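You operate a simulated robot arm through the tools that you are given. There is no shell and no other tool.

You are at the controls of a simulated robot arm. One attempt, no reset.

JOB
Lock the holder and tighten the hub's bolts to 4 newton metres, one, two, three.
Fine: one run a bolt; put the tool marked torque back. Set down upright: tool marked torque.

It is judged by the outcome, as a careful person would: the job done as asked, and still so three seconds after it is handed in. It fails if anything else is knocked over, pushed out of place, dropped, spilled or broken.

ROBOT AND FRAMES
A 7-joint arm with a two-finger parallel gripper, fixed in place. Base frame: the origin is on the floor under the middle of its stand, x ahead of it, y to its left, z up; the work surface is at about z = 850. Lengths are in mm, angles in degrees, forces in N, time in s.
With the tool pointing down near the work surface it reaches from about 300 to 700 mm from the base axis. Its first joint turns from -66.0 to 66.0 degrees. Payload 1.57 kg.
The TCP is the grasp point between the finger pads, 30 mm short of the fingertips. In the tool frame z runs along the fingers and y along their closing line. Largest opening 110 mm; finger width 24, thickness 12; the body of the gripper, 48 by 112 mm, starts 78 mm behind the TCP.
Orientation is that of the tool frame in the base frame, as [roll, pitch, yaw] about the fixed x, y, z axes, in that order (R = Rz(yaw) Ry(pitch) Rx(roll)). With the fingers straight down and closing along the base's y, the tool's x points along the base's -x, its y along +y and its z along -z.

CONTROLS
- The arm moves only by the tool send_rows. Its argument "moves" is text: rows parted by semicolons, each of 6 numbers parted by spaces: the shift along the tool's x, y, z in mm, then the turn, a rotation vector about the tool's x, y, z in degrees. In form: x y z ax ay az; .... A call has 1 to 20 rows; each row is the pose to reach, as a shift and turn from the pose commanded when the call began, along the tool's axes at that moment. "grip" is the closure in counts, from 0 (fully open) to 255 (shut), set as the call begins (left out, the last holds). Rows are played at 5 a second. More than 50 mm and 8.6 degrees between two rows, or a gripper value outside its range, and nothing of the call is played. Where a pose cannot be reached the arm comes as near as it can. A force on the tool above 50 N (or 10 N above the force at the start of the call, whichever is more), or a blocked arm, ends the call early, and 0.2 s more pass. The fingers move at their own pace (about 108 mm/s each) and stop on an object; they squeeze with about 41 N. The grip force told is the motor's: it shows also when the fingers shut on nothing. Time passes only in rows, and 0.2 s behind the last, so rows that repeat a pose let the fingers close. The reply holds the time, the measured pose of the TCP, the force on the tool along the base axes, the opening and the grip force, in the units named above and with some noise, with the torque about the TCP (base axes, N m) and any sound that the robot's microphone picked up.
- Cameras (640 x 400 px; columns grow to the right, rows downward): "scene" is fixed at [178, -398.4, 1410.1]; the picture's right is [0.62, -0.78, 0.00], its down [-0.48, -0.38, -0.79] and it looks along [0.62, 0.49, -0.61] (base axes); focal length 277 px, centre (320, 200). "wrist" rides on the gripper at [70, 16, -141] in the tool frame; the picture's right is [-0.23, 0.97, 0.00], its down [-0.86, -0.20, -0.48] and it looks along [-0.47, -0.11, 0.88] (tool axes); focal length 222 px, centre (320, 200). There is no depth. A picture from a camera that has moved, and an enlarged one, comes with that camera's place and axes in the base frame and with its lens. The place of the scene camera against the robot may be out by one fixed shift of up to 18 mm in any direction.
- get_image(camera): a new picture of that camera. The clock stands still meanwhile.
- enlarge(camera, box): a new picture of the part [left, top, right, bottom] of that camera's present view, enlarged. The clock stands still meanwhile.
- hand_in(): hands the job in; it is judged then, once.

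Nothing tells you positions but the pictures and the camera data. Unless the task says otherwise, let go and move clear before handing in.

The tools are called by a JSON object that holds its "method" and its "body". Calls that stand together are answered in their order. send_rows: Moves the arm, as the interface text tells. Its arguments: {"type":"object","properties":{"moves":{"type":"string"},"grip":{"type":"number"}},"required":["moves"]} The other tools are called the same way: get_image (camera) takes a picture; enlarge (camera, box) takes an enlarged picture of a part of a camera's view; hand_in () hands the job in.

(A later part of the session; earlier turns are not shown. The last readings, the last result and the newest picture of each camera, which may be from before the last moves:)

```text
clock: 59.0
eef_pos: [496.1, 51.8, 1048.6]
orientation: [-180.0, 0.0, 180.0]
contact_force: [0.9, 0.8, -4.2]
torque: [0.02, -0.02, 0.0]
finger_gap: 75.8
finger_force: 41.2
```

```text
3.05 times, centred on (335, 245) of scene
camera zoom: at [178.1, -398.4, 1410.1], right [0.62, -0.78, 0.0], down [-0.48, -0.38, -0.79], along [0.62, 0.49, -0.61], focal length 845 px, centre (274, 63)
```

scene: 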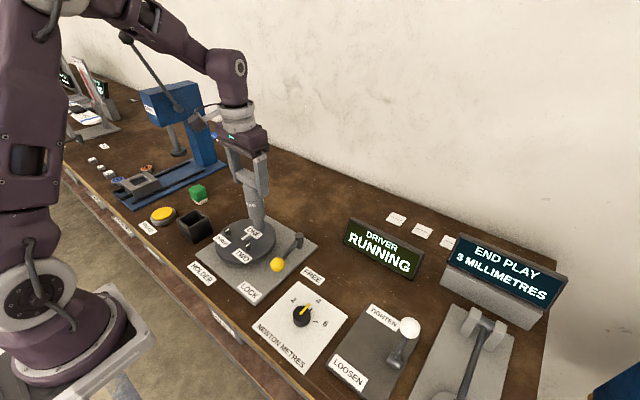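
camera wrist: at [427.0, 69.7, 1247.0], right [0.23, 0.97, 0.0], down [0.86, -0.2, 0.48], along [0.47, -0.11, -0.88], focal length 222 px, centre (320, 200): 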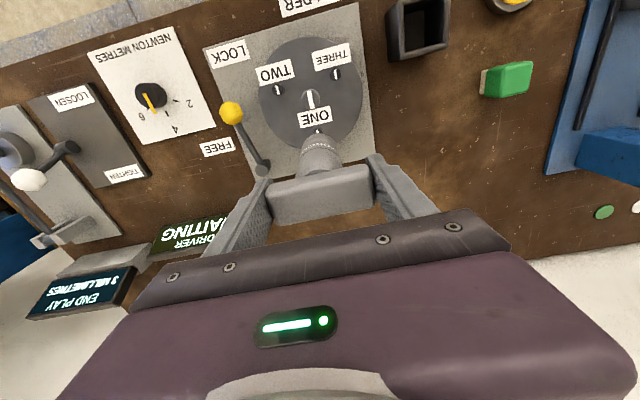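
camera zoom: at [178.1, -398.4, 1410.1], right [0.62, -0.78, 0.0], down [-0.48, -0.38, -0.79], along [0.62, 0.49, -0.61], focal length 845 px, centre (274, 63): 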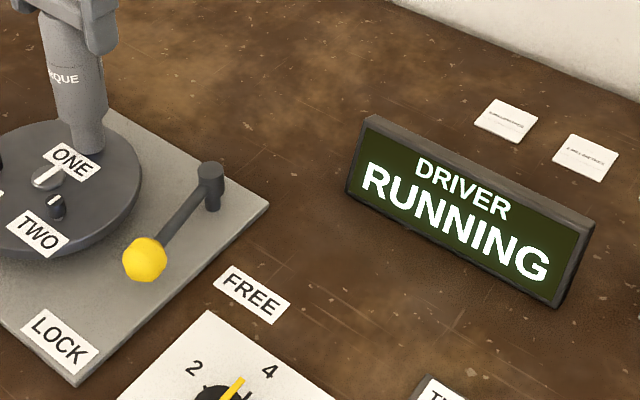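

Eleven seconds and still running with no seating force; the driver may need to follow the bolt down. I'll press down gently by 1–2 mm and hold.

{"method": "send_rows", "body": {"moves": "0 0 0.5 0 0 0; 0 0 1 0 0 0; 0 0 1.5 0 0 0; 0 0 1.5 0 0 0; 0 0 1.5 0 0 0"}}

{"method": "enlarge", "body": {"camera": "scene", "box": [230, 180, 440, 310]}}

{"method": "enlarge", "body": {"camera": "scene", "box": [238, 195, 278, 235]}}

```text
clock: 60.2
eef_pos: [494.2, 52.1, 1048.6]
orientation: [180.0, -0.1, -179.9]
contact_force: [0.5, 0.3, -4.0]
torque: [0.01, 0.01, 0.0]
finger_gap: 75.7
finger_force: 40.8
```

```text
3.05 times, centred on (335, 245) of scene
camera zoom: at [178.1, -398.4, 1410.1], right [0.62, -0.78, 0.0], down [-0.48, -0.38, -0.79], along [0.62, 0.49, -0.61], focal length 845 px, centre (274, 63)
```

zoom: 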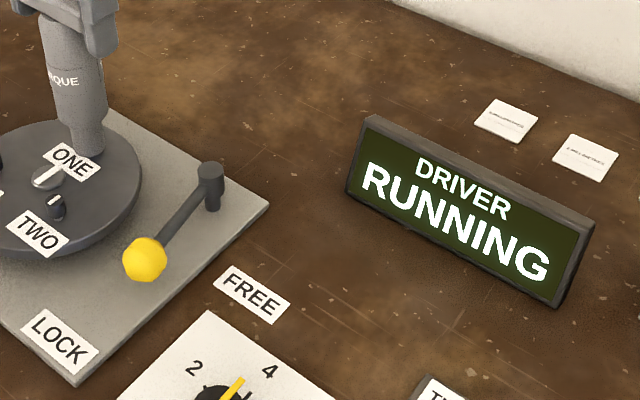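

```text
10.00 times, centred on (258, 215) of scene
camera zoom: at [178.1, -398.4, 1410.1], right [0.62, -0.78, 0.0], down [-0.48, -0.38, -0.79], along [0.62, 0.49, -0.61], focal length 2773 px, centre (940, 50)
```

zoom: 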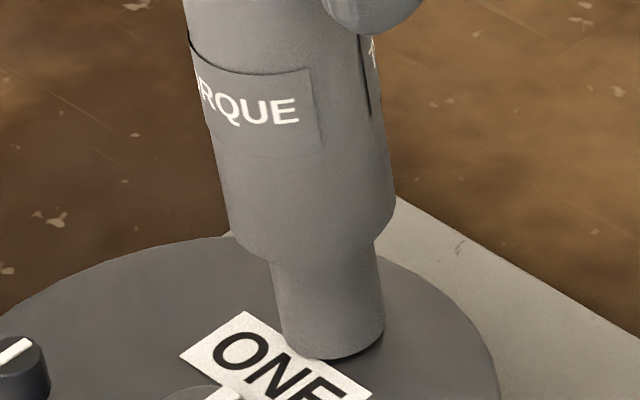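

{"method": "send_rows", "body": {"moves": "0 0 0.5 0 0 0; 0 0 1 0 0 0; 0 0 1.5 0 0 0; 0 0 2 0 0 0; 0 0 2 0 0 0; 0 0 2 0 0 0; 0 0 2 0 0 0"}}

{"method": "enlarge", "body": {"camera": "scene", "box": [230, 180, 440, 310]}}

{"method": "enlarge", "body": {"camera": "scene", "box": [238, 195, 278, 235]}}

```text
clock: 61.8
eef_pos: [494.3, 51.7, 1046.1]
orientation: [-179.9, 0.0, -180.0]
contact_force: [-0.9, -2.8, 0.5]
torque: [-0.14, 0.0, 0.02]
finger_gap: 75.8
finger_force: 40.8
```

```text
3.05 times, centred on (335, 245) of scene
camera zoom: at [178.0, -398.5, 1410.1], right [0.62, -0.78, 0.0], down [-0.48, -0.38, -0.79], along [0.62, 0.49, -0.61], focal length 845 px, centre (274, 63)
```

zoom: 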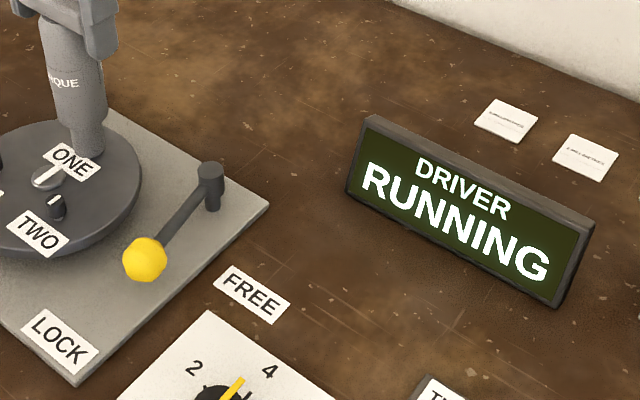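

```text
10.00 times, centred on (258, 215) of scene
camera zoom: at [178.0, -398.5, 1410.1], right [0.62, -0.78, 0.0], down [-0.48, -0.38, -0.79], along [0.62, 0.49, -0.61], focal length 2773 px, centre (940, 50)
```

zoom: 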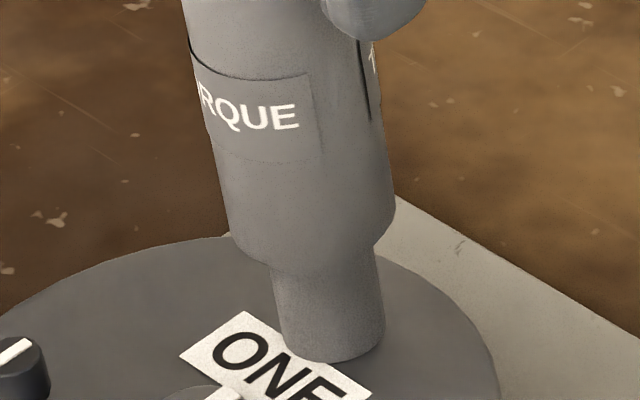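

There's now a light seating force (about 4.5 N). I'll hold here and see if the run completes.

{"method": "send_rows", "body": {"moves": "0 0 0 0 0 0; 0 0 0 0 0 0; 0 0 0 0 0 0; 0 0 0 0 0 0; 0 0 0 0 0 0; 0 0 0 0 0 0; 0 0 0 0 0 0; 0 0 0 0 0 0; 0 0 0 0 0 0; 0 0 0 0 0 0"}}

{"method": "enlarge", "body": {"camera": "scene", "box": [230, 180, 440, 310]}}

```text
clock: 64.0
eef_pos: [494.1, 52.2, 1046.5]
orientation: [180.0, 0.0, 180.0]
contact_force: [0.0, -0.4, -0.2]
torque: [0.04, 0.0, 0.01]
finger_gap: 75.8
finger_force: 40.8
```

```text
3.05 times, centred on (335, 245) of scene
camera zoom: at [178.0, -398.4, 1410.1], right [0.62, -0.78, 0.0], down [-0.48, -0.38, -0.79], along [0.62, 0.49, -0.61], focal length 845 px, centre (274, 63)
```

zoom: 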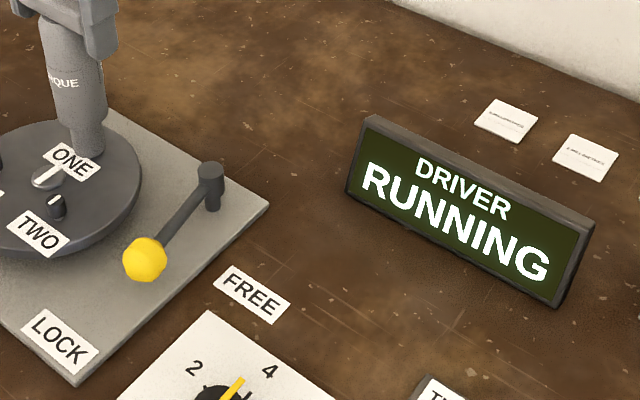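

{"method": "send_rows", "body": {"moves": "0 0 0 0 0 0; 0 0 0 0 0 0; 0 0 0 0 0 0; 0 0 0 0 0 0; 0 0 0 0 0 0; 0 0 0 0 0 0; 0 0 0 0 0 0; 0 0 0 0 0 0; 0 0 0 0 0 0; 0 0 0 0 0 0; 0 0 0 0 0 0; 0 0 0 0 0 0; 0 0 0 0 0 0; 0 0 0 0 0 0; 0 0 0 0 0 0; 0 0 0 0 0 0; 0 0 0 0 0 0; 0 0 0 0 0 0; 0 0 0 0 0 0; 0 0 0 0 0 0"}}

{"method": "get_image", "body": {"camera": "scene"}}

{"method": "get_image", "body": {"camera": "wrist"}}

```text
clock: 68.2
eef_pos: [494.4, 52.8, 1046.1]
orientation: [-180.0, 0.0, 180.0]
contact_force: [0.1, 0.1, 0.1]
torque: [0.0, -0.05, 0.01]
finger_gap: 75.8
finger_force: 41.6
```

```text
taken
```

scene: 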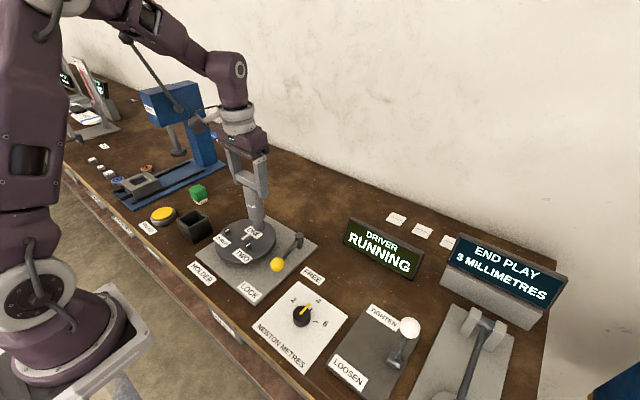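

```text
taken
camera wrist: at [423.6, 69.2, 1187.3], right [0.23, 0.97, 0.0], down [0.86, -0.2, 0.48], along [0.47, -0.11, -0.88], focal length 222 px, centre (320, 200)
```

wrist: 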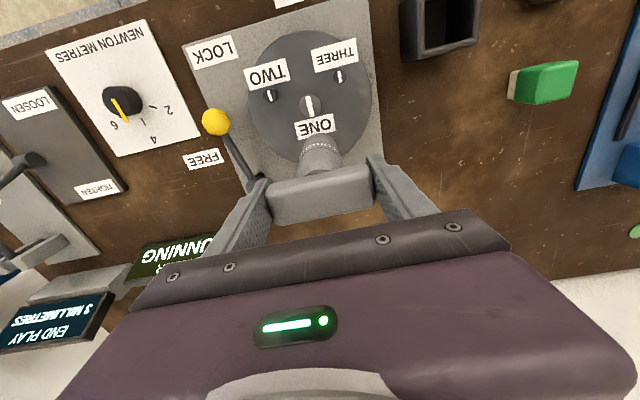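

Still RUNNING. I'll try pressing a little more firmly (target 10–20 N) in half-millimetre steps.

{"method": "send_rows", "body": {"moves": "0 0 0.5 0 0 0; 0 0 1 0 0 0; 0 0 1 0 0 0; 0 0 1 0 0 0; 0 0 1 0 0 0; 0 0 1 0 0 0"}}

{"method": "enlarge", "body": {"camera": "scene", "box": [230, 180, 440, 310]}}

{"method": "enlarge", "body": {"camera": "scene", "box": [238, 195, 278, 235]}}

```text
clock: 69.6
eef_pos: [493.6, 52.4, 1045.2]
orientation: [180.0, 0.2, 180.0]
contact_force: [-2.0, -3.5, 36.8]
torque: [-0.13, 0.13, 0.12]
finger_gap: 75.8
finger_force: 41.0
```

```text
3.05 times, centred on (335, 245) of scene
camera zoom: at [177.4, -398.6, 1410.1], right [0.62, -0.78, 0.0], down [-0.48, -0.38, -0.79], along [0.62, 0.49, -0.61], focal length 845 px, centre (274, 63)
```

zoom: 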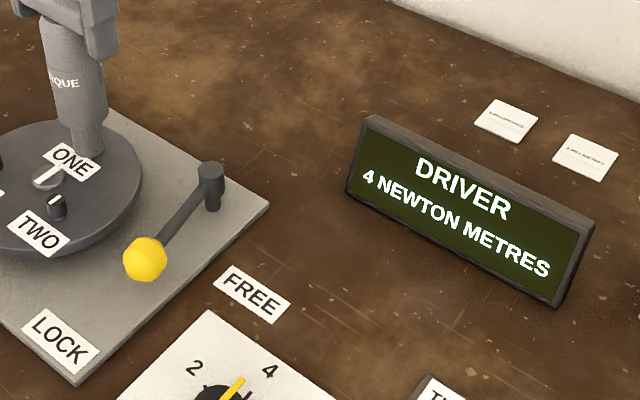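

```text
10.00 times, centred on (258, 215) of scene
camera zoom: at [177.4, -398.6, 1410.1], right [0.62, -0.78, 0.0], down [-0.48, -0.38, -0.79], along [0.62, 0.49, -0.61], focal length 2773 px, centre (940, 50)
```

zoom: 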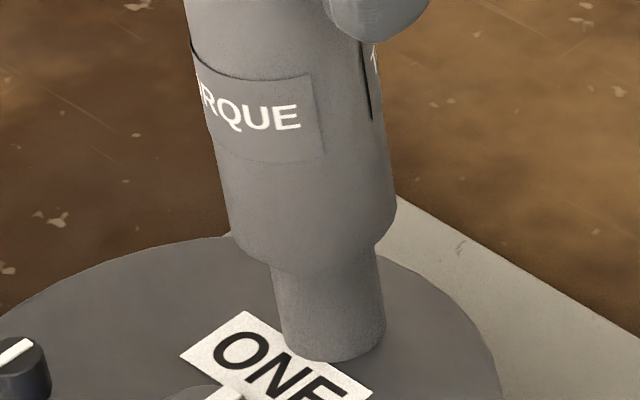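

Pressing to ~37 N finished the run: the display now reads 4 NEWTON METRES for bolt ONE. I'll lift straight off and check the tool's seat in the grip.

{"method": "send_rows", "body": {"moves": "0 0 -0.5 0 0 0; 0 0 -1 0 0 0; 0 0 -4 0 0 0; 0 0 -12 0 0 0; 0 0 -24 0 0 0; 0 0 -36 0 0 0; 0 0 -46 0 0 0; 0 0 -46 0 0 0"}}

{"method": "get_image", "body": {"camera": "scene"}}

{"method": "enlarge", "body": {"camera": "scene", "box": [210, 170, 310, 270]}}

{"method": "get_image", "body": {"camera": "wrist"}}

```text
clock: 71.4
eef_pos: [494.5, 53.3, 1090.7]
orientation: [180.0, -0.1, 180.0]
contact_force: [-0.1, -0.3, -4.7]
torque: [0.01, 0.02, -0.02]
finger_gap: 76.1
finger_force: 41.4
```

```text
taken
```

scene: 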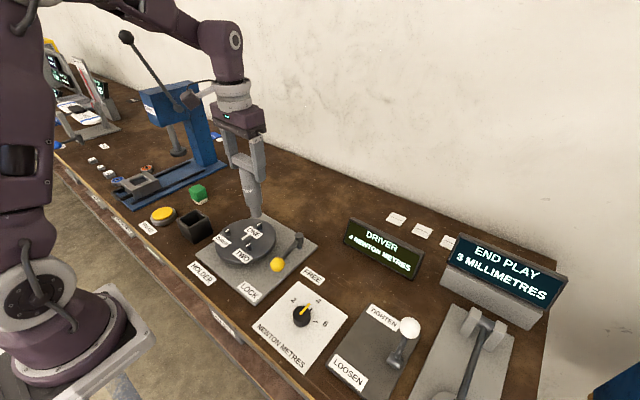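

```text
4.00 times, centred on (260, 220) of scene
camera zoom: at [178.1, -398.4, 1410.1], right [0.62, -0.78, 0.0], down [-0.48, -0.38, -0.79], along [0.62, 0.49, -0.61], focal length 1109 px, centre (560, 120)
```

zoom: 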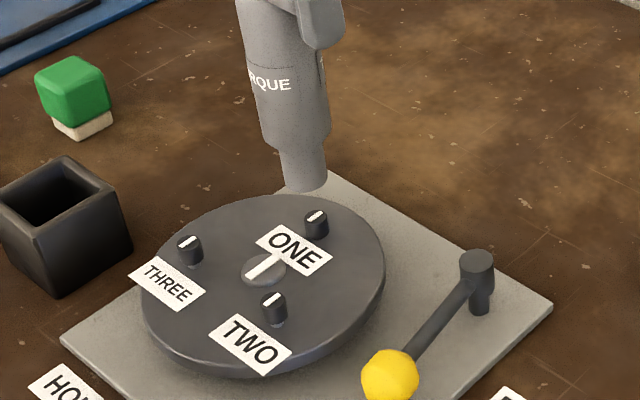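

```text
taken
camera wrist: at [423.9, 70.1, 1232.3], right [0.23, 0.97, 0.0], down [0.86, -0.2, 0.48], along [0.46, -0.11, -0.88], focal length 222 px, centre (320, 200)
```

wrist: 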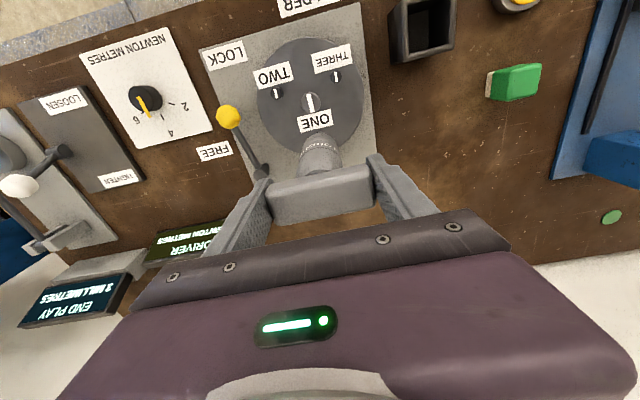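

Bolt ONE is visibly seated lower than the others. Now moving over to bolt TWO, offset about (-69, -40) mm from ONE.

{"method": "send_rows", "body": {"moves": "14 -8 0 0 0 0; 28 -16 0 0 0 0; 42 -24 0 0 0 0; 56 -32.5 0 0 0 0; 68.8 -39.8 0 0 0 0; 68.8 -39.8 0 0 0 0; 68.8 -39.8 0 0 0 0"}}

{"method": "enlarge", "body": {"camera": "scene", "box": [236, 200, 286, 250]}}

{"method": "enlarge", "body": {"camera": "wrist", "box": [270, 90, 370, 170]}}

```text
clock: 73.0
eef_pos: [423.5, 13.4, 1089.1]
orientation: [-180.0, -0.1, 179.9]
contact_force: [-0.3, -0.6, -4.9]
torque: [0.01, 0.01, 0.03]
finger_gap: 75.5
finger_force: 41.0
```

```text
8.00 times, centred on (261, 225) of scene
camera zoom: at [178.1, -398.4, 1410.1], right [0.62, -0.78, 0.0], down [-0.48, -0.38, -0.79], along [0.62, 0.49, -0.61], focal length 2218 px, centre (792, 0)
```

zoom: 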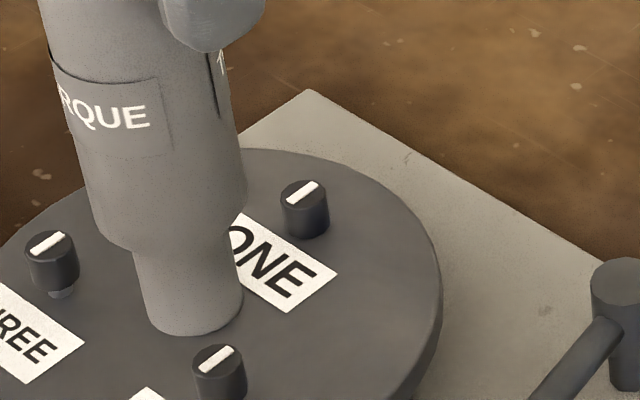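

```text
5.00 times, centred on (320, 130) of wrist
camera zoom: at [353.6, 29.4, 1230.6], right [0.23, 0.97, 0.0], down [0.86, -0.2, 0.48], along [0.47, -0.11, -0.88], focal length 1111 px, centre (320, 550)
```

zoom: 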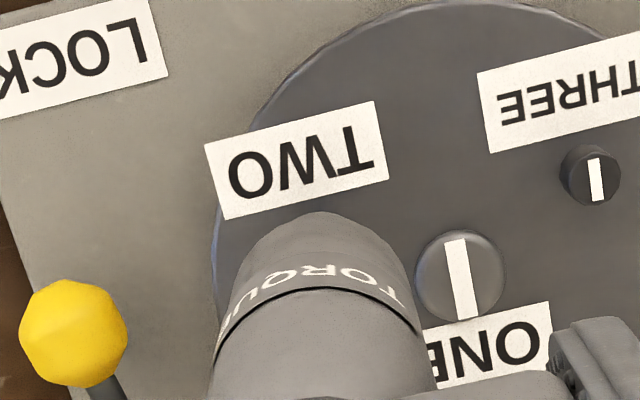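

In the scene view the nose is about 2.9 mm left of bolt TWO. I'll shift +3 in x and -0.8 in y, lower to just above the bolt and recheck.

{"method": "send_rows", "body": {"moves": "-1.5 -0.4 0 0 0 0; -3 -0.8 4 0 0 0; -3 -0.8 8 0 0 0; -3 -0.8 12 0 0 0; -3 -0.8 12 0 0 0; -3 -0.8 12 0 0 0"}}

{"method": "enlarge", "body": {"camera": "scene", "box": [236, 205, 286, 255]}}

{"method": "enlarge", "body": {"camera": "wrist", "box": [290, 110, 350, 155]}}

```text
clock: 74.4
eef_pos: [427.8, 12.1, 1078.0]
orientation: [180.0, 0.0, -179.9]
contact_force: [-0.4, -0.2, -4.4]
torque: [0.01, 0.01, -0.02]
finger_gap: 75.8
finger_force: 41.1
```

```text
8.00 times, centred on (261, 230) of scene
camera zoom: at [178.1, -398.4, 1410.1], right [0.62, -0.78, 0.0], down [-0.48, -0.38, -0.79], along [0.62, 0.49, -0.61], focal length 2218 px, centre (792, -40)
```

zoom: 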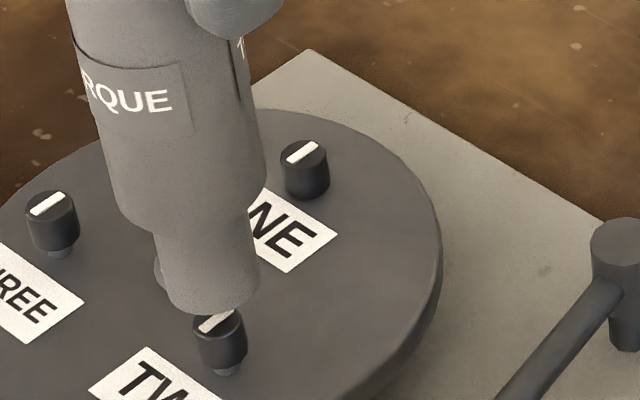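

```text
8.89 times, centred on (320, 132) of wrist
camera zoom: at [357.6, 28.3, 1220.2], right [0.23, 0.97, 0.0], down [0.86, -0.2, 0.48], along [0.47, -0.11, -0.88], focal length 1974 px, centre (320, 800)
```

zoom: 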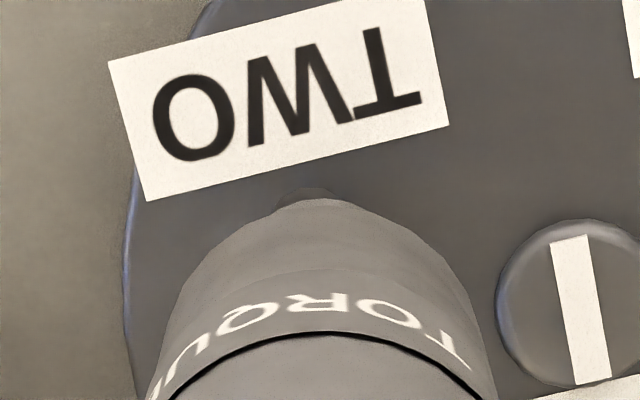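

Combining both views, the tool is now ~3 mm too far in +x and ~0.8 mm in +y of bolt TWO. Correcting.

{"method": "send_rows", "body": {"moves": "1.3 -0.4 0 0 0 0; 2.7 -0.8 0 0 0 0; 2.7 -0.8 0 0 0 0; 2.7 -0.8 0 0 0 0"}}

{"method": "enlarge", "body": {"camera": "scene", "box": [236, 205, 286, 255]}}

{"method": "enlarge", "body": {"camera": "wrist", "box": [290, 110, 350, 155]}}

```text
clock: 75.4
eef_pos: [426.3, 10.8, 1079.5]
orientation: [-180.0, -0.1, -180.0]
contact_force: [0.7, 0.5, -4.2]
torque: [0.01, 0.01, -0.01]
finger_gap: 76.0
finger_force: 40.9
```

```text
8.00 times, centred on (261, 230) of scene
camera zoom: at [178.1, -398.4, 1410.1], right [0.62, -0.78, 0.0], down [-0.48, -0.38, -0.79], along [0.62, 0.49, -0.61], focal length 2218 px, centre (792, -40)
```

zoom: 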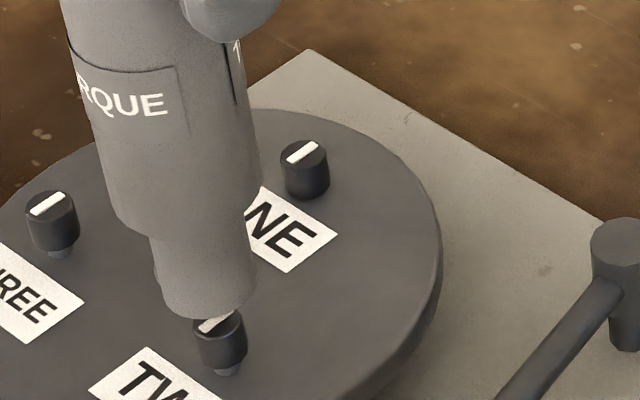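

```text
8.89 times, centred on (320, 132) of wrist
camera zoom: at [355.7, 27.6, 1220.6], right [0.23, 0.97, 0.0], down [0.86, -0.2, 0.48], along [0.47, -0.11, -0.88], focal length 1974 px, centre (320, 800)
```

zoom: 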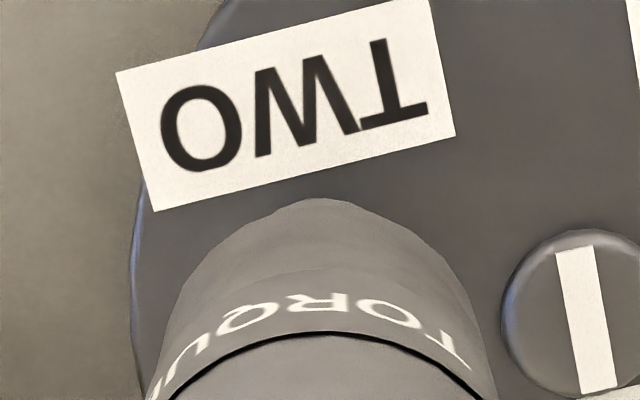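

Aligned within ~0.5 mm. Lowering onto bolt TWO in small steps.

{"method": "send_rows", "body": {"moves": "0 -0.4 2 0 0 0; 0 -0.4 4 0 0 0; 0 -0.4 6 0 0 0; 0 -0.4 8 0 0 0; 0 -0.4 10 0 0 0; 0 -0.4 12 0 0 0; 0 -0.4 13 0 0 0; 0 -0.4 13 0 0 0"}}

{"method": "enlarge", "body": {"camera": "scene", "box": [236, 205, 286, 255]}}

{"method": "enlarge", "body": {"camera": "wrist", "box": [290, 110, 350, 155]}}

```text
clock: 77.2
eef_pos: [424.5, 10.4, 1065.8]
orientation: [180.0, 0.0, 180.0]
contact_force: [0.8, -1.0, -3.8]
torque: [0.02, 0.0, 0.04]
finger_gap: 76.1
finger_force: 41.0
```

```text
8.00 times, centred on (261, 230) of scene
camera zoom: at [178.1, -398.4, 1410.1], right [0.62, -0.78, 0.0], down [-0.48, -0.38, -0.79], along [0.62, 0.49, -0.61], focal length 2218 px, centre (792, -40)
```

zoom: 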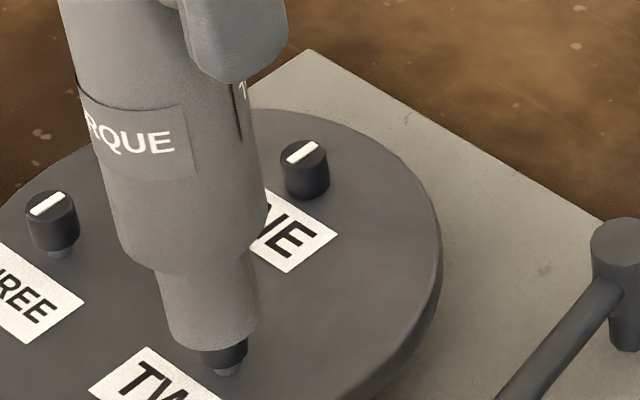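

```text
8.89 times, centred on (320, 132) of wrist
camera zoom: at [355.1, 27.3, 1208.0], right [0.23, 0.97, 0.0], down [0.86, -0.2, 0.48], along [0.47, -0.11, -0.88], focal length 1974 px, centre (320, 800)
```

zoom: 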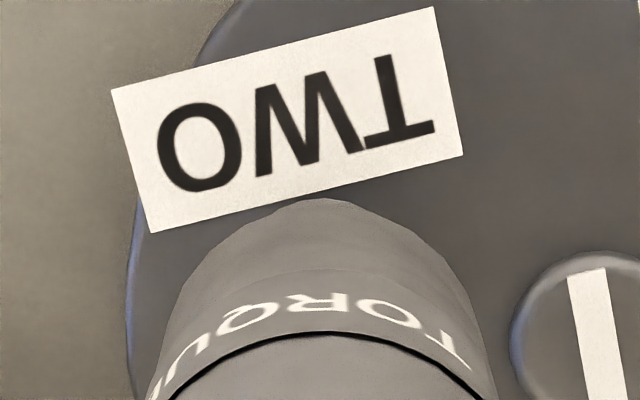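

The head is entering the socket cleanly. Continuing down to seat.

{"method": "send_rows", "body": {"moves": "0 0 2 0 0 0; 0 0 4 0 0 0; 0 0 6 0 0 0; 0 0 8 0 0 0; 0 0 10 0 0 0; 0 0 12 0 0 0; 0 0 14 0 0 0; 0 0 15.5 0 0 0; 0 0 17 0 0 0; 0 0 17 0 0 0"}}

{"method": "enlarge", "body": {"camera": "scene", "box": [230, 180, 440, 310]}}

{"method": "enlarge", "body": {"camera": "scene", "box": [236, 205, 286, 255]}}

```text
clock: 79.4
eef_pos: [424.0, 10.4, 1048.3]
orientation: [-179.9, -0.1, 179.9]
contact_force: [-0.1, -0.3, -3.5]
torque: [-0.02, 0.04, -0.01]
finger_gap: 75.9
finger_force: 41.1
```

```text
3.05 times, centred on (335, 245) of scene
camera zoom: at [178.1, -398.4, 1410.1], right [0.62, -0.78, 0.0], down [-0.48, -0.38, -0.79], along [0.62, 0.49, -0.61], focal length 845 px, centre (274, 63)
```

zoom: 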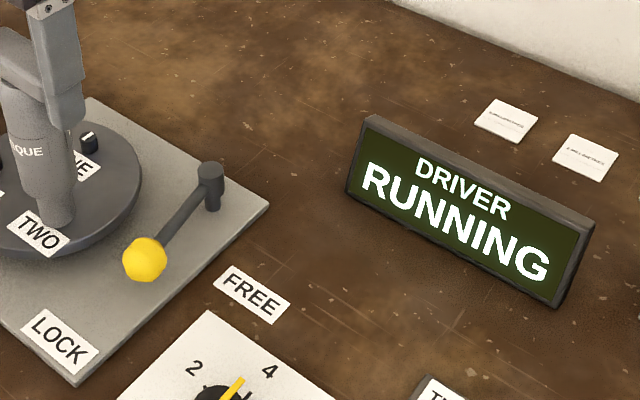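

```text
8.00 times, centred on (261, 230) of scene
camera zoom: at [178.1, -398.4, 1410.1], right [0.62, -0.78, 0.0], down [-0.48, -0.38, -0.79], along [0.62, 0.49, -0.61], focal length 2218 px, centre (792, -40)
```

zoom: 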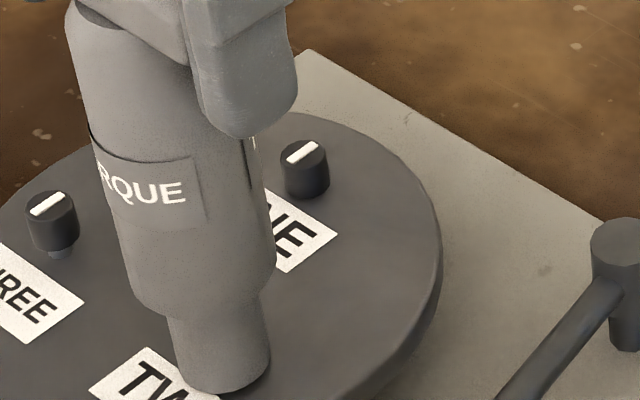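

RUNNING on bolt TWO. Now pressing gently to complete the run.

{"method": "send_rows", "body": {"moves": "0 0 1 0 0 0; 0 0 2 0 0 0; 0 0 2.5 0 0 0; 0 0 3 0 0 0; 0 0 3 0 0 0; 0 0 3 0 0 0"}}

{"method": "enlarge", "body": {"camera": "scene", "box": [230, 180, 440, 310]}}

```text
clock: 80.8
eef_pos: [424.7, 9.2, 1045.5]
orientation: [180.0, 0.0, 179.9]
contact_force: [0.6, 0.0, -2.9]
torque: [0.01, -0.11, 0.01]
finger_gap: 75.8
finger_force: 41.0
```

```text
3.05 times, centred on (335, 245) of scene
camera zoom: at [178.1, -398.4, 1410.1], right [0.62, -0.78, 0.0], down [-0.48, -0.38, -0.79], along [0.62, 0.49, -0.61], focal length 845 px, centre (274, 63)
```

zoom: 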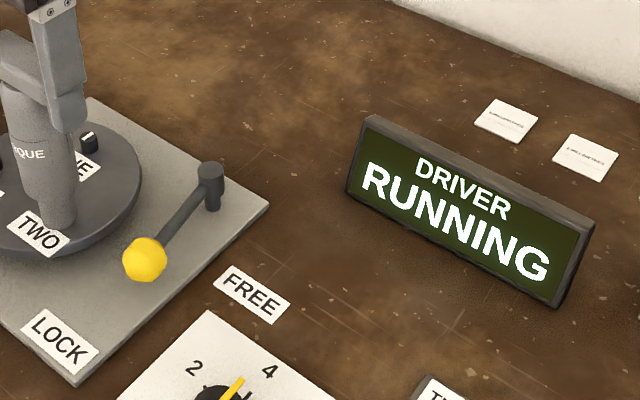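

{"method": "send_rows", "body": {"moves": "0 0 0.3 0 0 0; 0 0 0.6 0 0 0; 0 0 0.9 0 0 0; 0 0 0.9 0 0 0; 0 0 0.9 0 0 0; 0 0 0.9 0 0 0"}}

{"method": "enlarge", "body": {"camera": "scene", "box": [230, 180, 440, 310]}}

```text
clock: 82.2
eef_pos: [425.9, 10.8, 1044.7]
orientation: [-179.9, 0.0, -180.0]
contact_force: [2.1, 3.2, 7.5]
torque: [0.48, -0.39, 0.0]
finger_gap: 75.9
finger_force: 41.2
```

```text
3.05 times, centred on (335, 245) of scene
camera zoom: at [178.0, -398.3, 1410.1], right [0.62, -0.78, 0.0], down [-0.48, -0.38, -0.79], along [0.62, 0.49, -0.61], focal length 845 px, centre (274, 63)
```

zoom: 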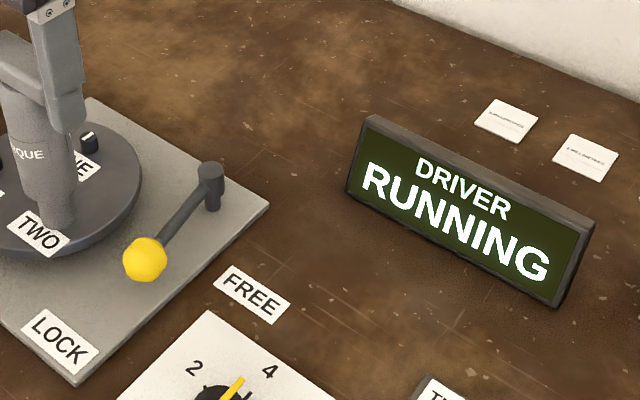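

About 11 N now; a little more.

{"method": "send_rows", "body": {"moves": "0 0 0.3 0 0 0; 0 0 0.5 0 0 0; 0 0 0.5 0 0 0; 0 0 0.5 0 0 0; 0 0 0.5 0 0 0"}}

{"method": "enlarge", "body": {"camera": "scene", "box": [230, 180, 440, 310]}}

```text
clock: 83.4
eef_pos: [425.1, 10.3, 1045.1]
orientation: [-180.0, 0.1, 179.8]
contact_force: [-1.1, -2.5, 36.5]
torque: [-0.07, -0.18, 0.0]
finger_gap: 75.6
finger_force: 41.0
```

```text
3.05 times, centred on (335, 245) of scene
camera zoom: at [177.5, -398.5, 1410.1], right [0.62, -0.78, 0.0], down [-0.48, -0.38, -0.79], along [0.62, 0.49, -0.61], focal length 845 px, centre (274, 63)
```

zoom: 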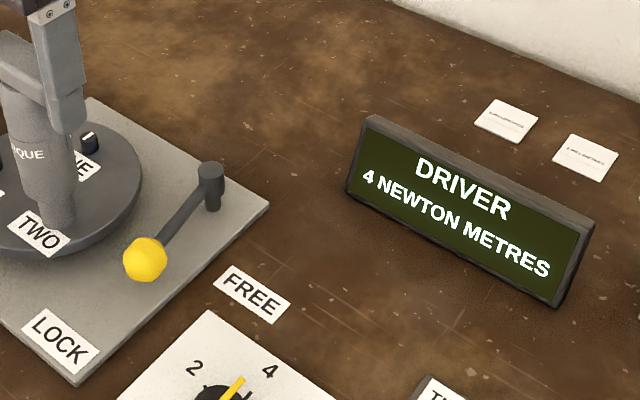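

Bolt TWO reads 4 NEWTON METRES. Lifting straight off.

{"method": "send_rows", "body": {"moves": "0 0 -0.5 0 0 0; 0 0 -1.2 0 0 0; 0 0 -4 0 0 0; 0 0 -12 0 0 0; 0 0 -24 0 0 0; 0 0 -36 0 0 0; 0 0 -46 0 0 0; 0 0 -46 0 0 0"}}

{"method": "enlarge", "body": {"camera": "scene", "box": [210, 170, 310, 270]}}

{"method": "get_image", "body": {"camera": "wrist"}}

```text
clock: 85.2
eef_pos: [426.3, 10.8, 1089.4]
orientation: [-180.0, 0.0, -180.0]
contact_force: [0.5, -0.8, -4.2]
torque: [-0.02, 0.02, 0.0]
finger_gap: 75.7
finger_force: 40.9
```

```text
4.00 times, centred on (260, 220) of scene
camera zoom: at [178.1, -398.4, 1410.1], right [0.62, -0.78, 0.0], down [-0.48, -0.38, -0.79], along [0.62, 0.49, -0.61], focal length 1109 px, centre (560, 120)
```

zoom: 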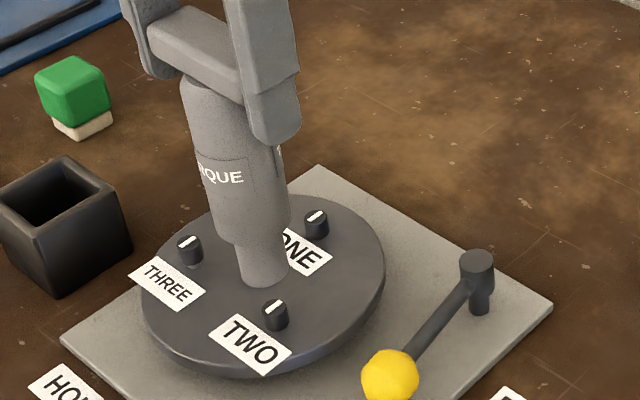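

```text
taken
camera wrist: at [355.1, 27.3, 1230.7], right [0.23, 0.97, 0.0], down [0.86, -0.2, 0.48], along [0.47, -0.11, -0.88], focal length 222 px, centre (320, 200)
```

wrist: 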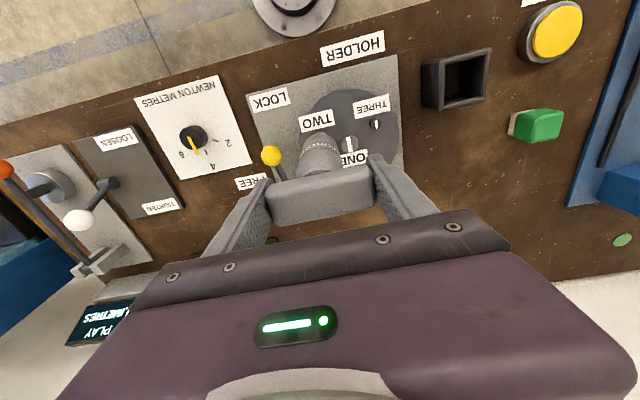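

Both ONE and TWO are seated down. Moving to bolt THREE, about 80 mm in +y.

{"method": "send_rows", "body": {"moves": "0 16 0 0 0 0; 0 32 0 0 0 0; 0 48 0 0 0 0; 0 64 0 0 0 0; 0 80 0 0 0 0; 0 80 0 0 0 0; 0 80 0 0 0 0"}}

{"method": "enlarge", "body": {"camera": "scene", "box": [205, 190, 255, 240]}}

{"method": "enlarge", "body": {"camera": "wrist", "box": [290, 110, 350, 155]}}

```text
clock: 86.8
eef_pos: [425.1, 89.4, 1091.5]
orientation: [179.9, 0.0, 179.9]
contact_force: [0.9, 0.2, -3.3]
torque: [-0.01, -0.02, -0.01]
finger_gap: 75.5
finger_force: 41.2
```

```text
8.00 times, centred on (230, 215) of scene
camera zoom: at [178.1, -398.4, 1410.1], right [0.62, -0.78, 0.0], down [-0.48, -0.38, -0.79], along [0.62, 0.49, -0.61], focal length 2218 px, centre (1040, 80)
```

zoom: 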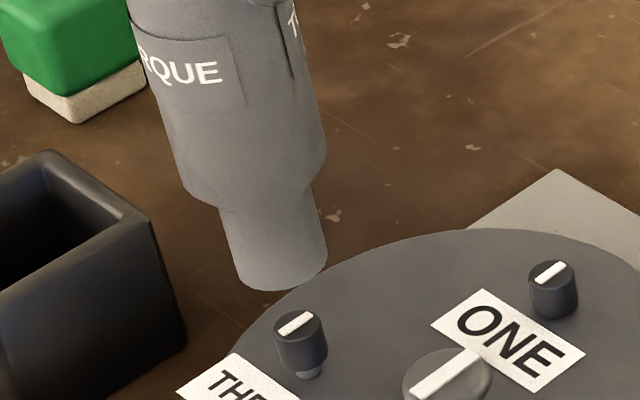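

```text
8.89 times, centred on (320, 132) of wrist
camera zoom: at [355.1, 106.0, 1232.6], right [0.23, 0.97, 0.0], down [0.86, -0.2, 0.48], along [0.47, -0.11, -0.88], focal length 1974 px, centre (320, 800)
```

zoom: 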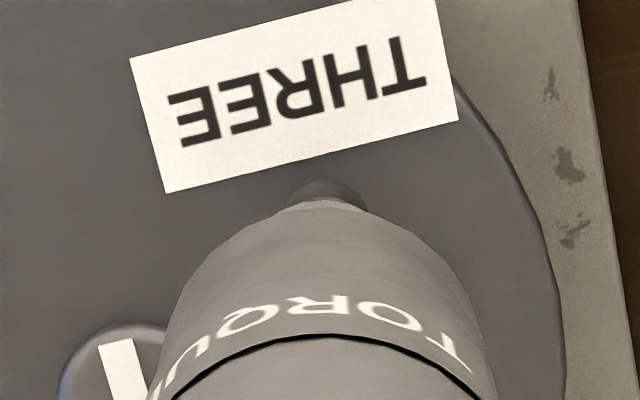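

The two views disagree slightly on bolt THREE, so I'll come down closer and measure again at higher magnification before engaging.

{"method": "send_rows", "body": {"moves": "0 0.5 4 0 0 0; 0 0.5 8 0 0 0; 0 0.5 12 0 0 0; 0 0.5 12 0 0 0; 0 0.5 12 0 0 0"}}

{"method": "enlarge", "body": {"camera": "scene", "box": [212, 200, 252, 240]}}

{"method": "enlarge", "body": {"camera": "wrist", "box": [290, 110, 350, 155]}}

```text
clock: 88.0
eef_pos: [425.2, 90.8, 1078.1]
orientation: [-179.9, 0.1, 179.9]
contact_force: [0.4, 0.8, -4.3]
torque: [0.01, 0.02, 0.01]
finger_gap: 75.9
finger_force: 40.7
```

```text
10.00 times, centred on (232, 220) of scene
camera zoom: at [178.1, -398.4, 1410.1], right [0.62, -0.78, 0.0], down [-0.48, -0.38, -0.79], along [0.62, 0.49, -0.61], focal length 2773 px, centre (1200, 0)
```

zoom: 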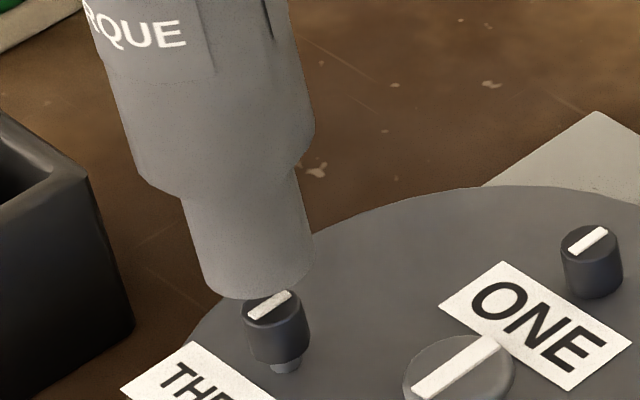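

```text
8.89 times, centred on (320, 132) of wrist
camera zoom: at [355.0, 107.7, 1219.7], right [0.23, 0.97, 0.0], down [0.86, -0.2, 0.48], along [0.47, -0.11, -0.88], focal length 1974 px, centre (320, 800)
```

zoom: 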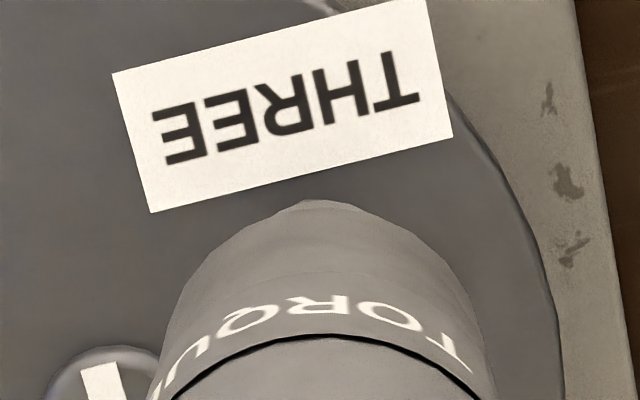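

Scene view says ~1 mm left; wrist view is good in y. A small move of +0.9 x, -0.4 y, then lower until the head just enters.

{"method": "send_rows", "body": {"moves": "-0.9 -0.4 0 0 0 0; -0.9 -0.4 2 0 0 0; -0.9 -0.4 4 0 0 0; -0.9 -0.4 6 0 0 0; -0.9 -0.4 8 0 0 0; -0.9 -0.4 9 0 0 0; -0.9 -0.4 9 0 0 0"}}

{"method": "enlarge", "body": {"camera": "scene", "box": [212, 200, 252, 240]}}

{"method": "enlarge", "body": {"camera": "wrist", "box": [290, 110, 350, 155]}}

```text
clock: 89.6
eef_pos: [426.6, 88.8, 1069.4]
orientation: [180.0, 0.0, 179.9]
contact_force: [-0.2, -0.3, -3.2]
torque: [0.01, 0.0, -0.01]
finger_gap: 75.7
finger_force: 40.7
```

```text
10.00 times, centred on (232, 220) of scene
camera zoom: at [178.1, -398.4, 1410.1], right [0.62, -0.78, 0.0], down [-0.48, -0.38, -0.79], along [0.62, 0.49, -0.61], focal length 2773 px, centre (1200, 0)
```

zoom: 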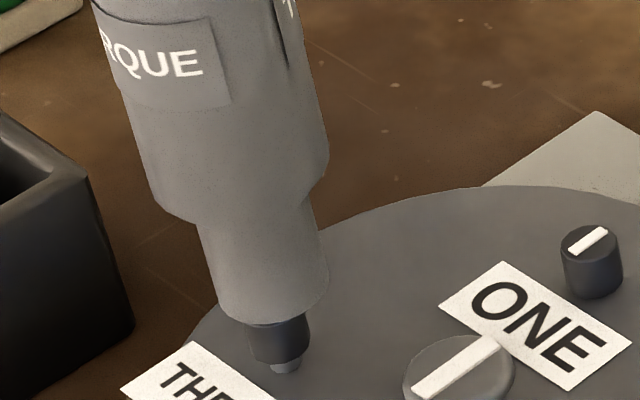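

```text
8.89 times, centred on (320, 132) of wrist
camera zoom: at [356.2, 106.3, 1211.3], right [0.23, 0.97, 0.0], down [0.86, -0.2, 0.48], along [0.47, -0.11, -0.88], focal length 1974 px, centre (320, 800)
```

zoom: 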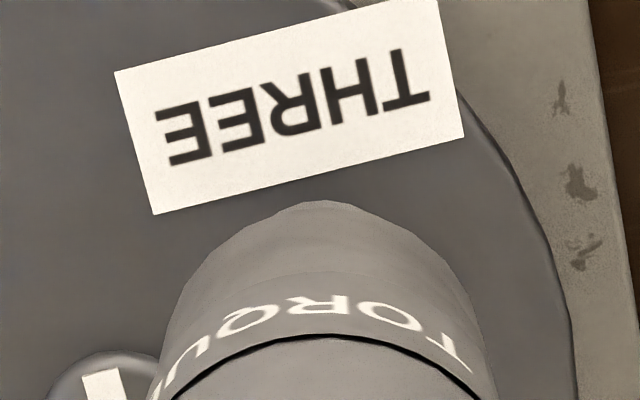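

A final nudge of +1 mm in y looks right for both views; then continue down slowly.

{"method": "send_rows", "body": {"moves": "0 1 0 0 0 0; 0 1 0 0 0 0; 0 1 1.5 0 0 0; 0 1 3 0 0 0; 0 1 4 0 0 0; 0 1 4 0 0 0"}}

{"method": "enlarge", "body": {"camera": "scene", "box": [212, 200, 252, 240]}}

```text
clock: 91.0
eef_pos: [426.4, 91.0, 1066.5]
orientation: [-179.9, -0.1, 180.0]
contact_force: [0.1, 0.4, -4.4]
torque: [-0.01, 0.03, 0.02]
finger_gap: 75.7
finger_force: 40.8
```

```text
10.00 times, centred on (232, 220) of scene
camera zoom: at [178.1, -398.4, 1410.1], right [0.62, -0.78, 0.0], down [-0.48, -0.38, -0.79], along [0.62, 0.49, -0.61], focal length 2773 px, centre (1200, 0)
```

zoom: 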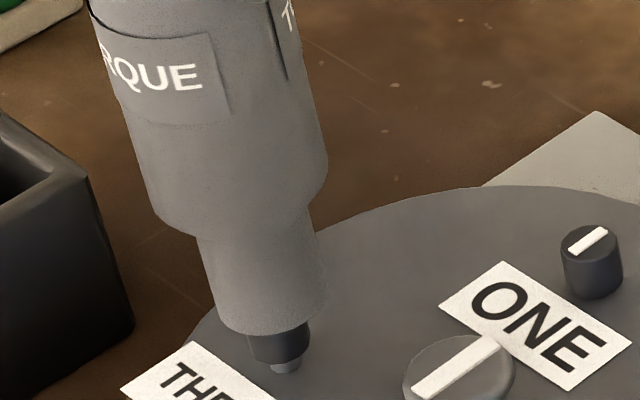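

Aligned, and the head is entering freely. Continuing down.

{"method": "send_rows", "body": {"moves": "0 0 1.5 0 0 0; 0 0 3 0 0 0; 0 0 4.5 0 0 0; 0 0 6 0 0 0; 0 0 8 0 0 0; 0 0 10 0 0 0; 0 0 12 0 0 0; 0 0 14 0 0 0; 0 0 16 0 0 0; 0 0 17.5 0 0 0; 0 0 17.5 0 0 0"}}

{"method": "enlarge", "body": {"camera": "scene", "box": [230, 180, 440, 310]}}

{"method": "enlarge", "body": {"camera": "scene", "box": [212, 200, 252, 240]}}

```text
clock: 93.4
eef_pos: [427.8, 91.4, 1046.9]
orientation: [-179.9, 0.0, 179.9]
contact_force: [-4.5, -2.3, -5.5]
torque: [-0.24, 0.56, 0.01]
finger_gap: 76.0
finger_force: 40.8
```

```text
3.05 times, centred on (335, 245) of scene
camera zoom: at [178.0, -398.4, 1410.1], right [0.62, -0.78, 0.0], down [-0.48, -0.38, -0.79], along [0.62, 0.49, -0.61], focal length 845 px, centre (274, 63)
```

zoom: 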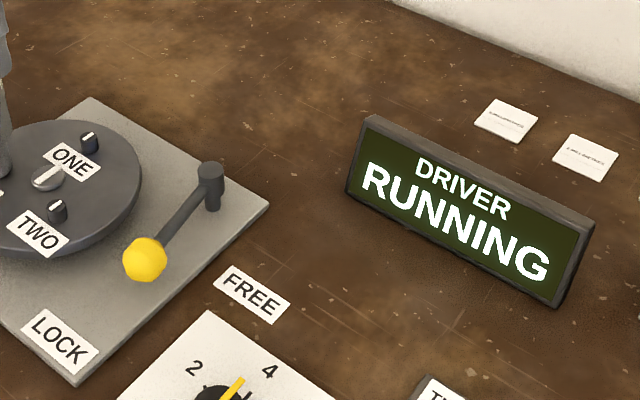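

```text
10.00 times, centred on (232, 220) of scene
camera zoom: at [178.0, -398.4, 1410.1], right [0.62, -0.78, 0.0], down [-0.48, -0.38, -0.79], along [0.62, 0.49, -0.61], focal length 2773 px, centre (1200, 0)
```

zoom: 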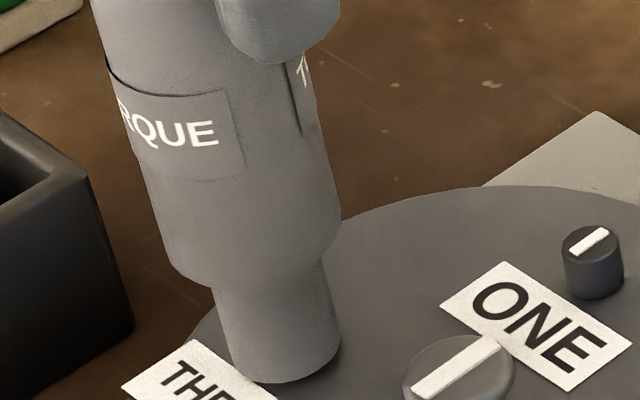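

RUNNING on bolt THREE, with a small side force. I'll relieve it (-1 x, -0.5 y) and press gently.

{"method": "send_rows", "body": {"moves": "1 -0.5 0 0 0 0; 1 -0.5 0.5 0 0 0; 1 -0.5 1 0 0 0; 1 -0.5 1.5 0 0 0; 1 -0.5 1.5 0 0 0; 1 -0.5 1.5 0 0 0"}}

{"method": "enlarge", "body": {"camera": "scene", "box": [230, 180, 440, 310]}}

```text
clock: 94.8
eef_pos: [426.1, 90.3, 1045.7]
orientation: [180.0, 0.0, 179.9]
contact_force: [0.4, 0.4, -4.4]
torque: [-0.03, 0.03, 0.0]
finger_gap: 75.8
finger_force: 40.6
```

```text
3.05 times, centred on (335, 245) of scene
camera zoom: at [178.1, -398.4, 1410.1], right [0.62, -0.78, 0.0], down [-0.48, -0.38, -0.79], along [0.62, 0.49, -0.61], focal length 845 px, centre (274, 63)
```

zoom: 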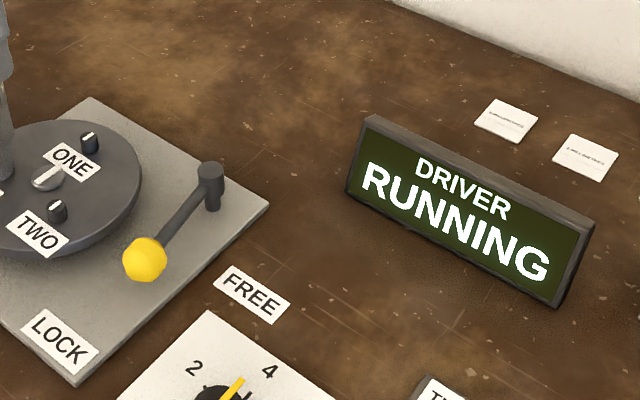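

{"method": "send_rows", "body": {"moves": "0 0 0.4 0 0 0; 0 0 0.8 0 0 0; 0 0 1.2 0 0 0; 0 0 1.2 0 0 0; 0 0 1.2 0 0 0; 0 0 1.2 0 0 0"}}

{"method": "enlarge", "body": {"camera": "scene", "box": [230, 180, 440, 310]}}

```text
clock: 96.2
eef_pos: [427.0, 90.3, 1044.7]
orientation: [-179.9, 0.0, 180.0]
contact_force: [-0.2, -0.6, -2.7]
torque: [0.02, -0.01, 0.01]
finger_gap: 75.8
finger_force: 40.5
```

```text
3.05 times, centred on (335, 245) of scene
camera zoom: at [178.0, -398.4, 1410.1], right [0.62, -0.78, 0.0], down [-0.48, -0.38, -0.79], along [0.62, 0.49, -0.61], focal length 845 px, centre (274, 63)
```

zoom: 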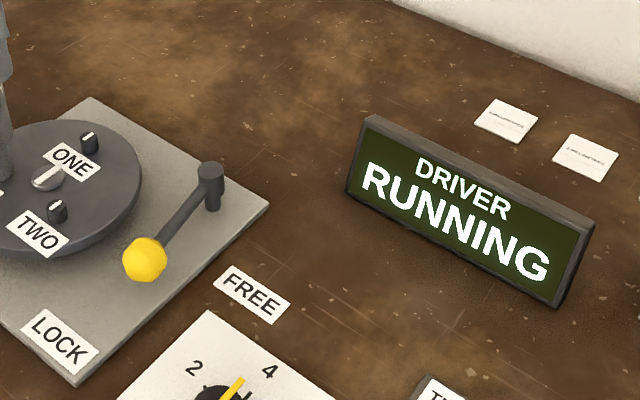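

Light contact now; pressing slightly further.

{"method": "send_rows", "body": {"moves": "0 0 0.3 0 0 0; 0 0 0.6 0 0 0; 0 0 0.6 0 0 0; 0 0 0.6 0 0 0; 0 0 0.6 0 0 0"}}

{"method": "enlarge", "body": {"camera": "scene", "box": [230, 180, 440, 310]}}

```text
clock: 97.4
eef_pos: [425.8, 90.2, 1044.4]
orientation: [-180.0, 0.1, -180.0]
contact_force: [-2.0, -2.0, 36.5]
torque: [-0.1, -0.15, -0.12]
finger_gap: 75.9
finger_force: 41.3
```

```text
3.05 times, centred on (335, 245) of scene
camera zoom: at [177.5, -398.6, 1410.1], right [0.62, -0.78, 0.0], down [-0.48, -0.38, -0.79], along [0.62, 0.49, -0.61], focal length 845 px, centre (274, 63)
```

zoom: 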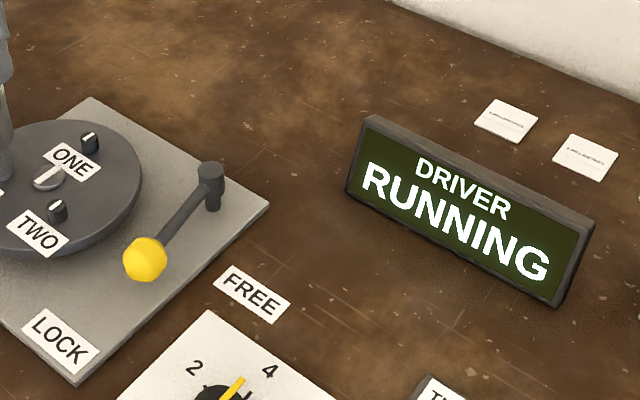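

Now at ~37 N; holding for the run to complete.

{"method": "send_rows", "body": {"moves": "0 0 0 0 0 0; 0 0 0 0 0 0; 0 0 0 0 0 0"}}

{"method": "enlarge", "body": {"camera": "scene", "box": [230, 180, 440, 310]}}

```text
clock: 98.2
eef_pos: [425.8, 91.2, 1044.2]
orientation: [179.9, 0.1, 180.0]
contact_force: [2.0, -3.5, 34.5]
torque: [-0.1, -0.44, -0.02]
finger_gap: 75.5
finger_force: 40.8
```

```text
3.05 times, centred on (335, 245) of scene
camera zoom: at [177.6, -398.6, 1410.1], right [0.62, -0.78, 0.0], down [-0.48, -0.38, -0.79], along [0.62, 0.49, -0.61], focal length 845 px, centre (274, 63)
```

zoom: 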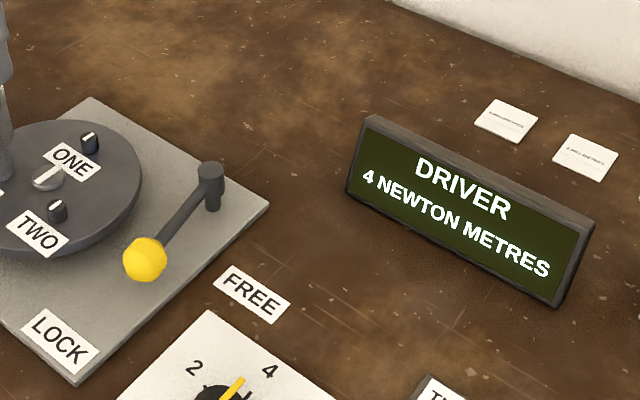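

Bolt THREE reads 4 NEWTON METRES. Lifting off to carry the tool back to its box.

{"method": "send_rows", "body": {"moves": "0 0 -0.5 0 0 0; 0 0 -1.2 0 0 0; 0 0 -4 0 0 0; 0 0 -12 0 0 0; 0 0 -30 0 0 0; 0 0 -50 0 0 0; 0 0 -70 0 0 0; 0 0 -91 0 0 0; 0 0 -91 0 0 0"}}

{"method": "enlarge", "body": {"camera": "scene", "box": [150, 140, 310, 270]}}

{"method": "get_image", "body": {"camera": "wrist"}}

```text
clock: 100.2
eef_pos: [423.7, 92.0, 1134.9]
orientation: [-180.0, 0.1, 179.9]
contact_force: [0.4, -0.4, -4.3]
torque: [0.02, -0.02, 0.02]
finger_gap: 75.8
finger_force: 41.1
```

```text
3.08 times, centred on (230, 205) of scene
camera zoom: at [178.1, -398.4, 1410.1], right [0.62, -0.78, 0.0], down [-0.48, -0.38, -0.79], along [0.62, 0.49, -0.61], focal length 853 px, centre (597, 185)
```

zoom: 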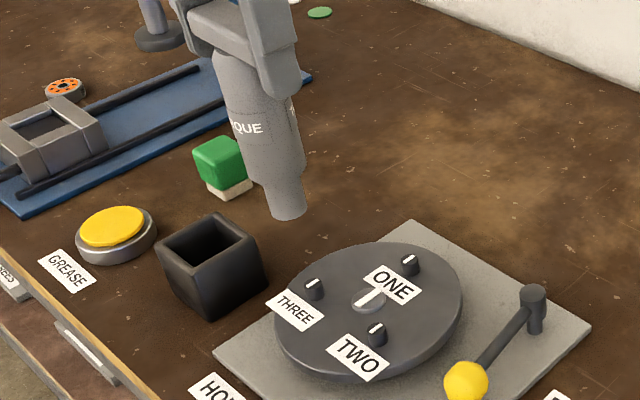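

```text
taken
camera wrist: at [353.8, 109.6, 1276.9], right [0.23, 0.97, 0.0], down [0.86, -0.2, 0.48], along [0.47, -0.11, -0.88], focal length 222 px, centre (320, 200)
```

wrist: 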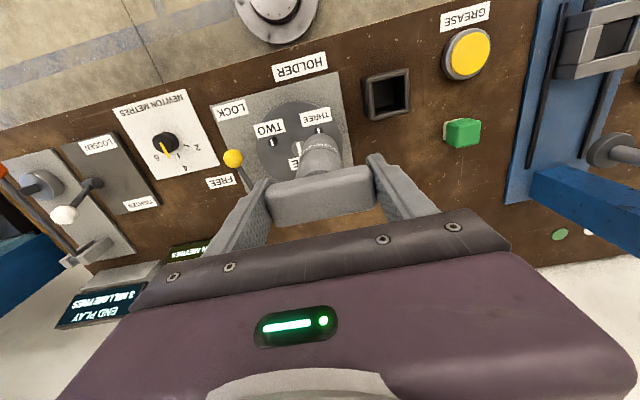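

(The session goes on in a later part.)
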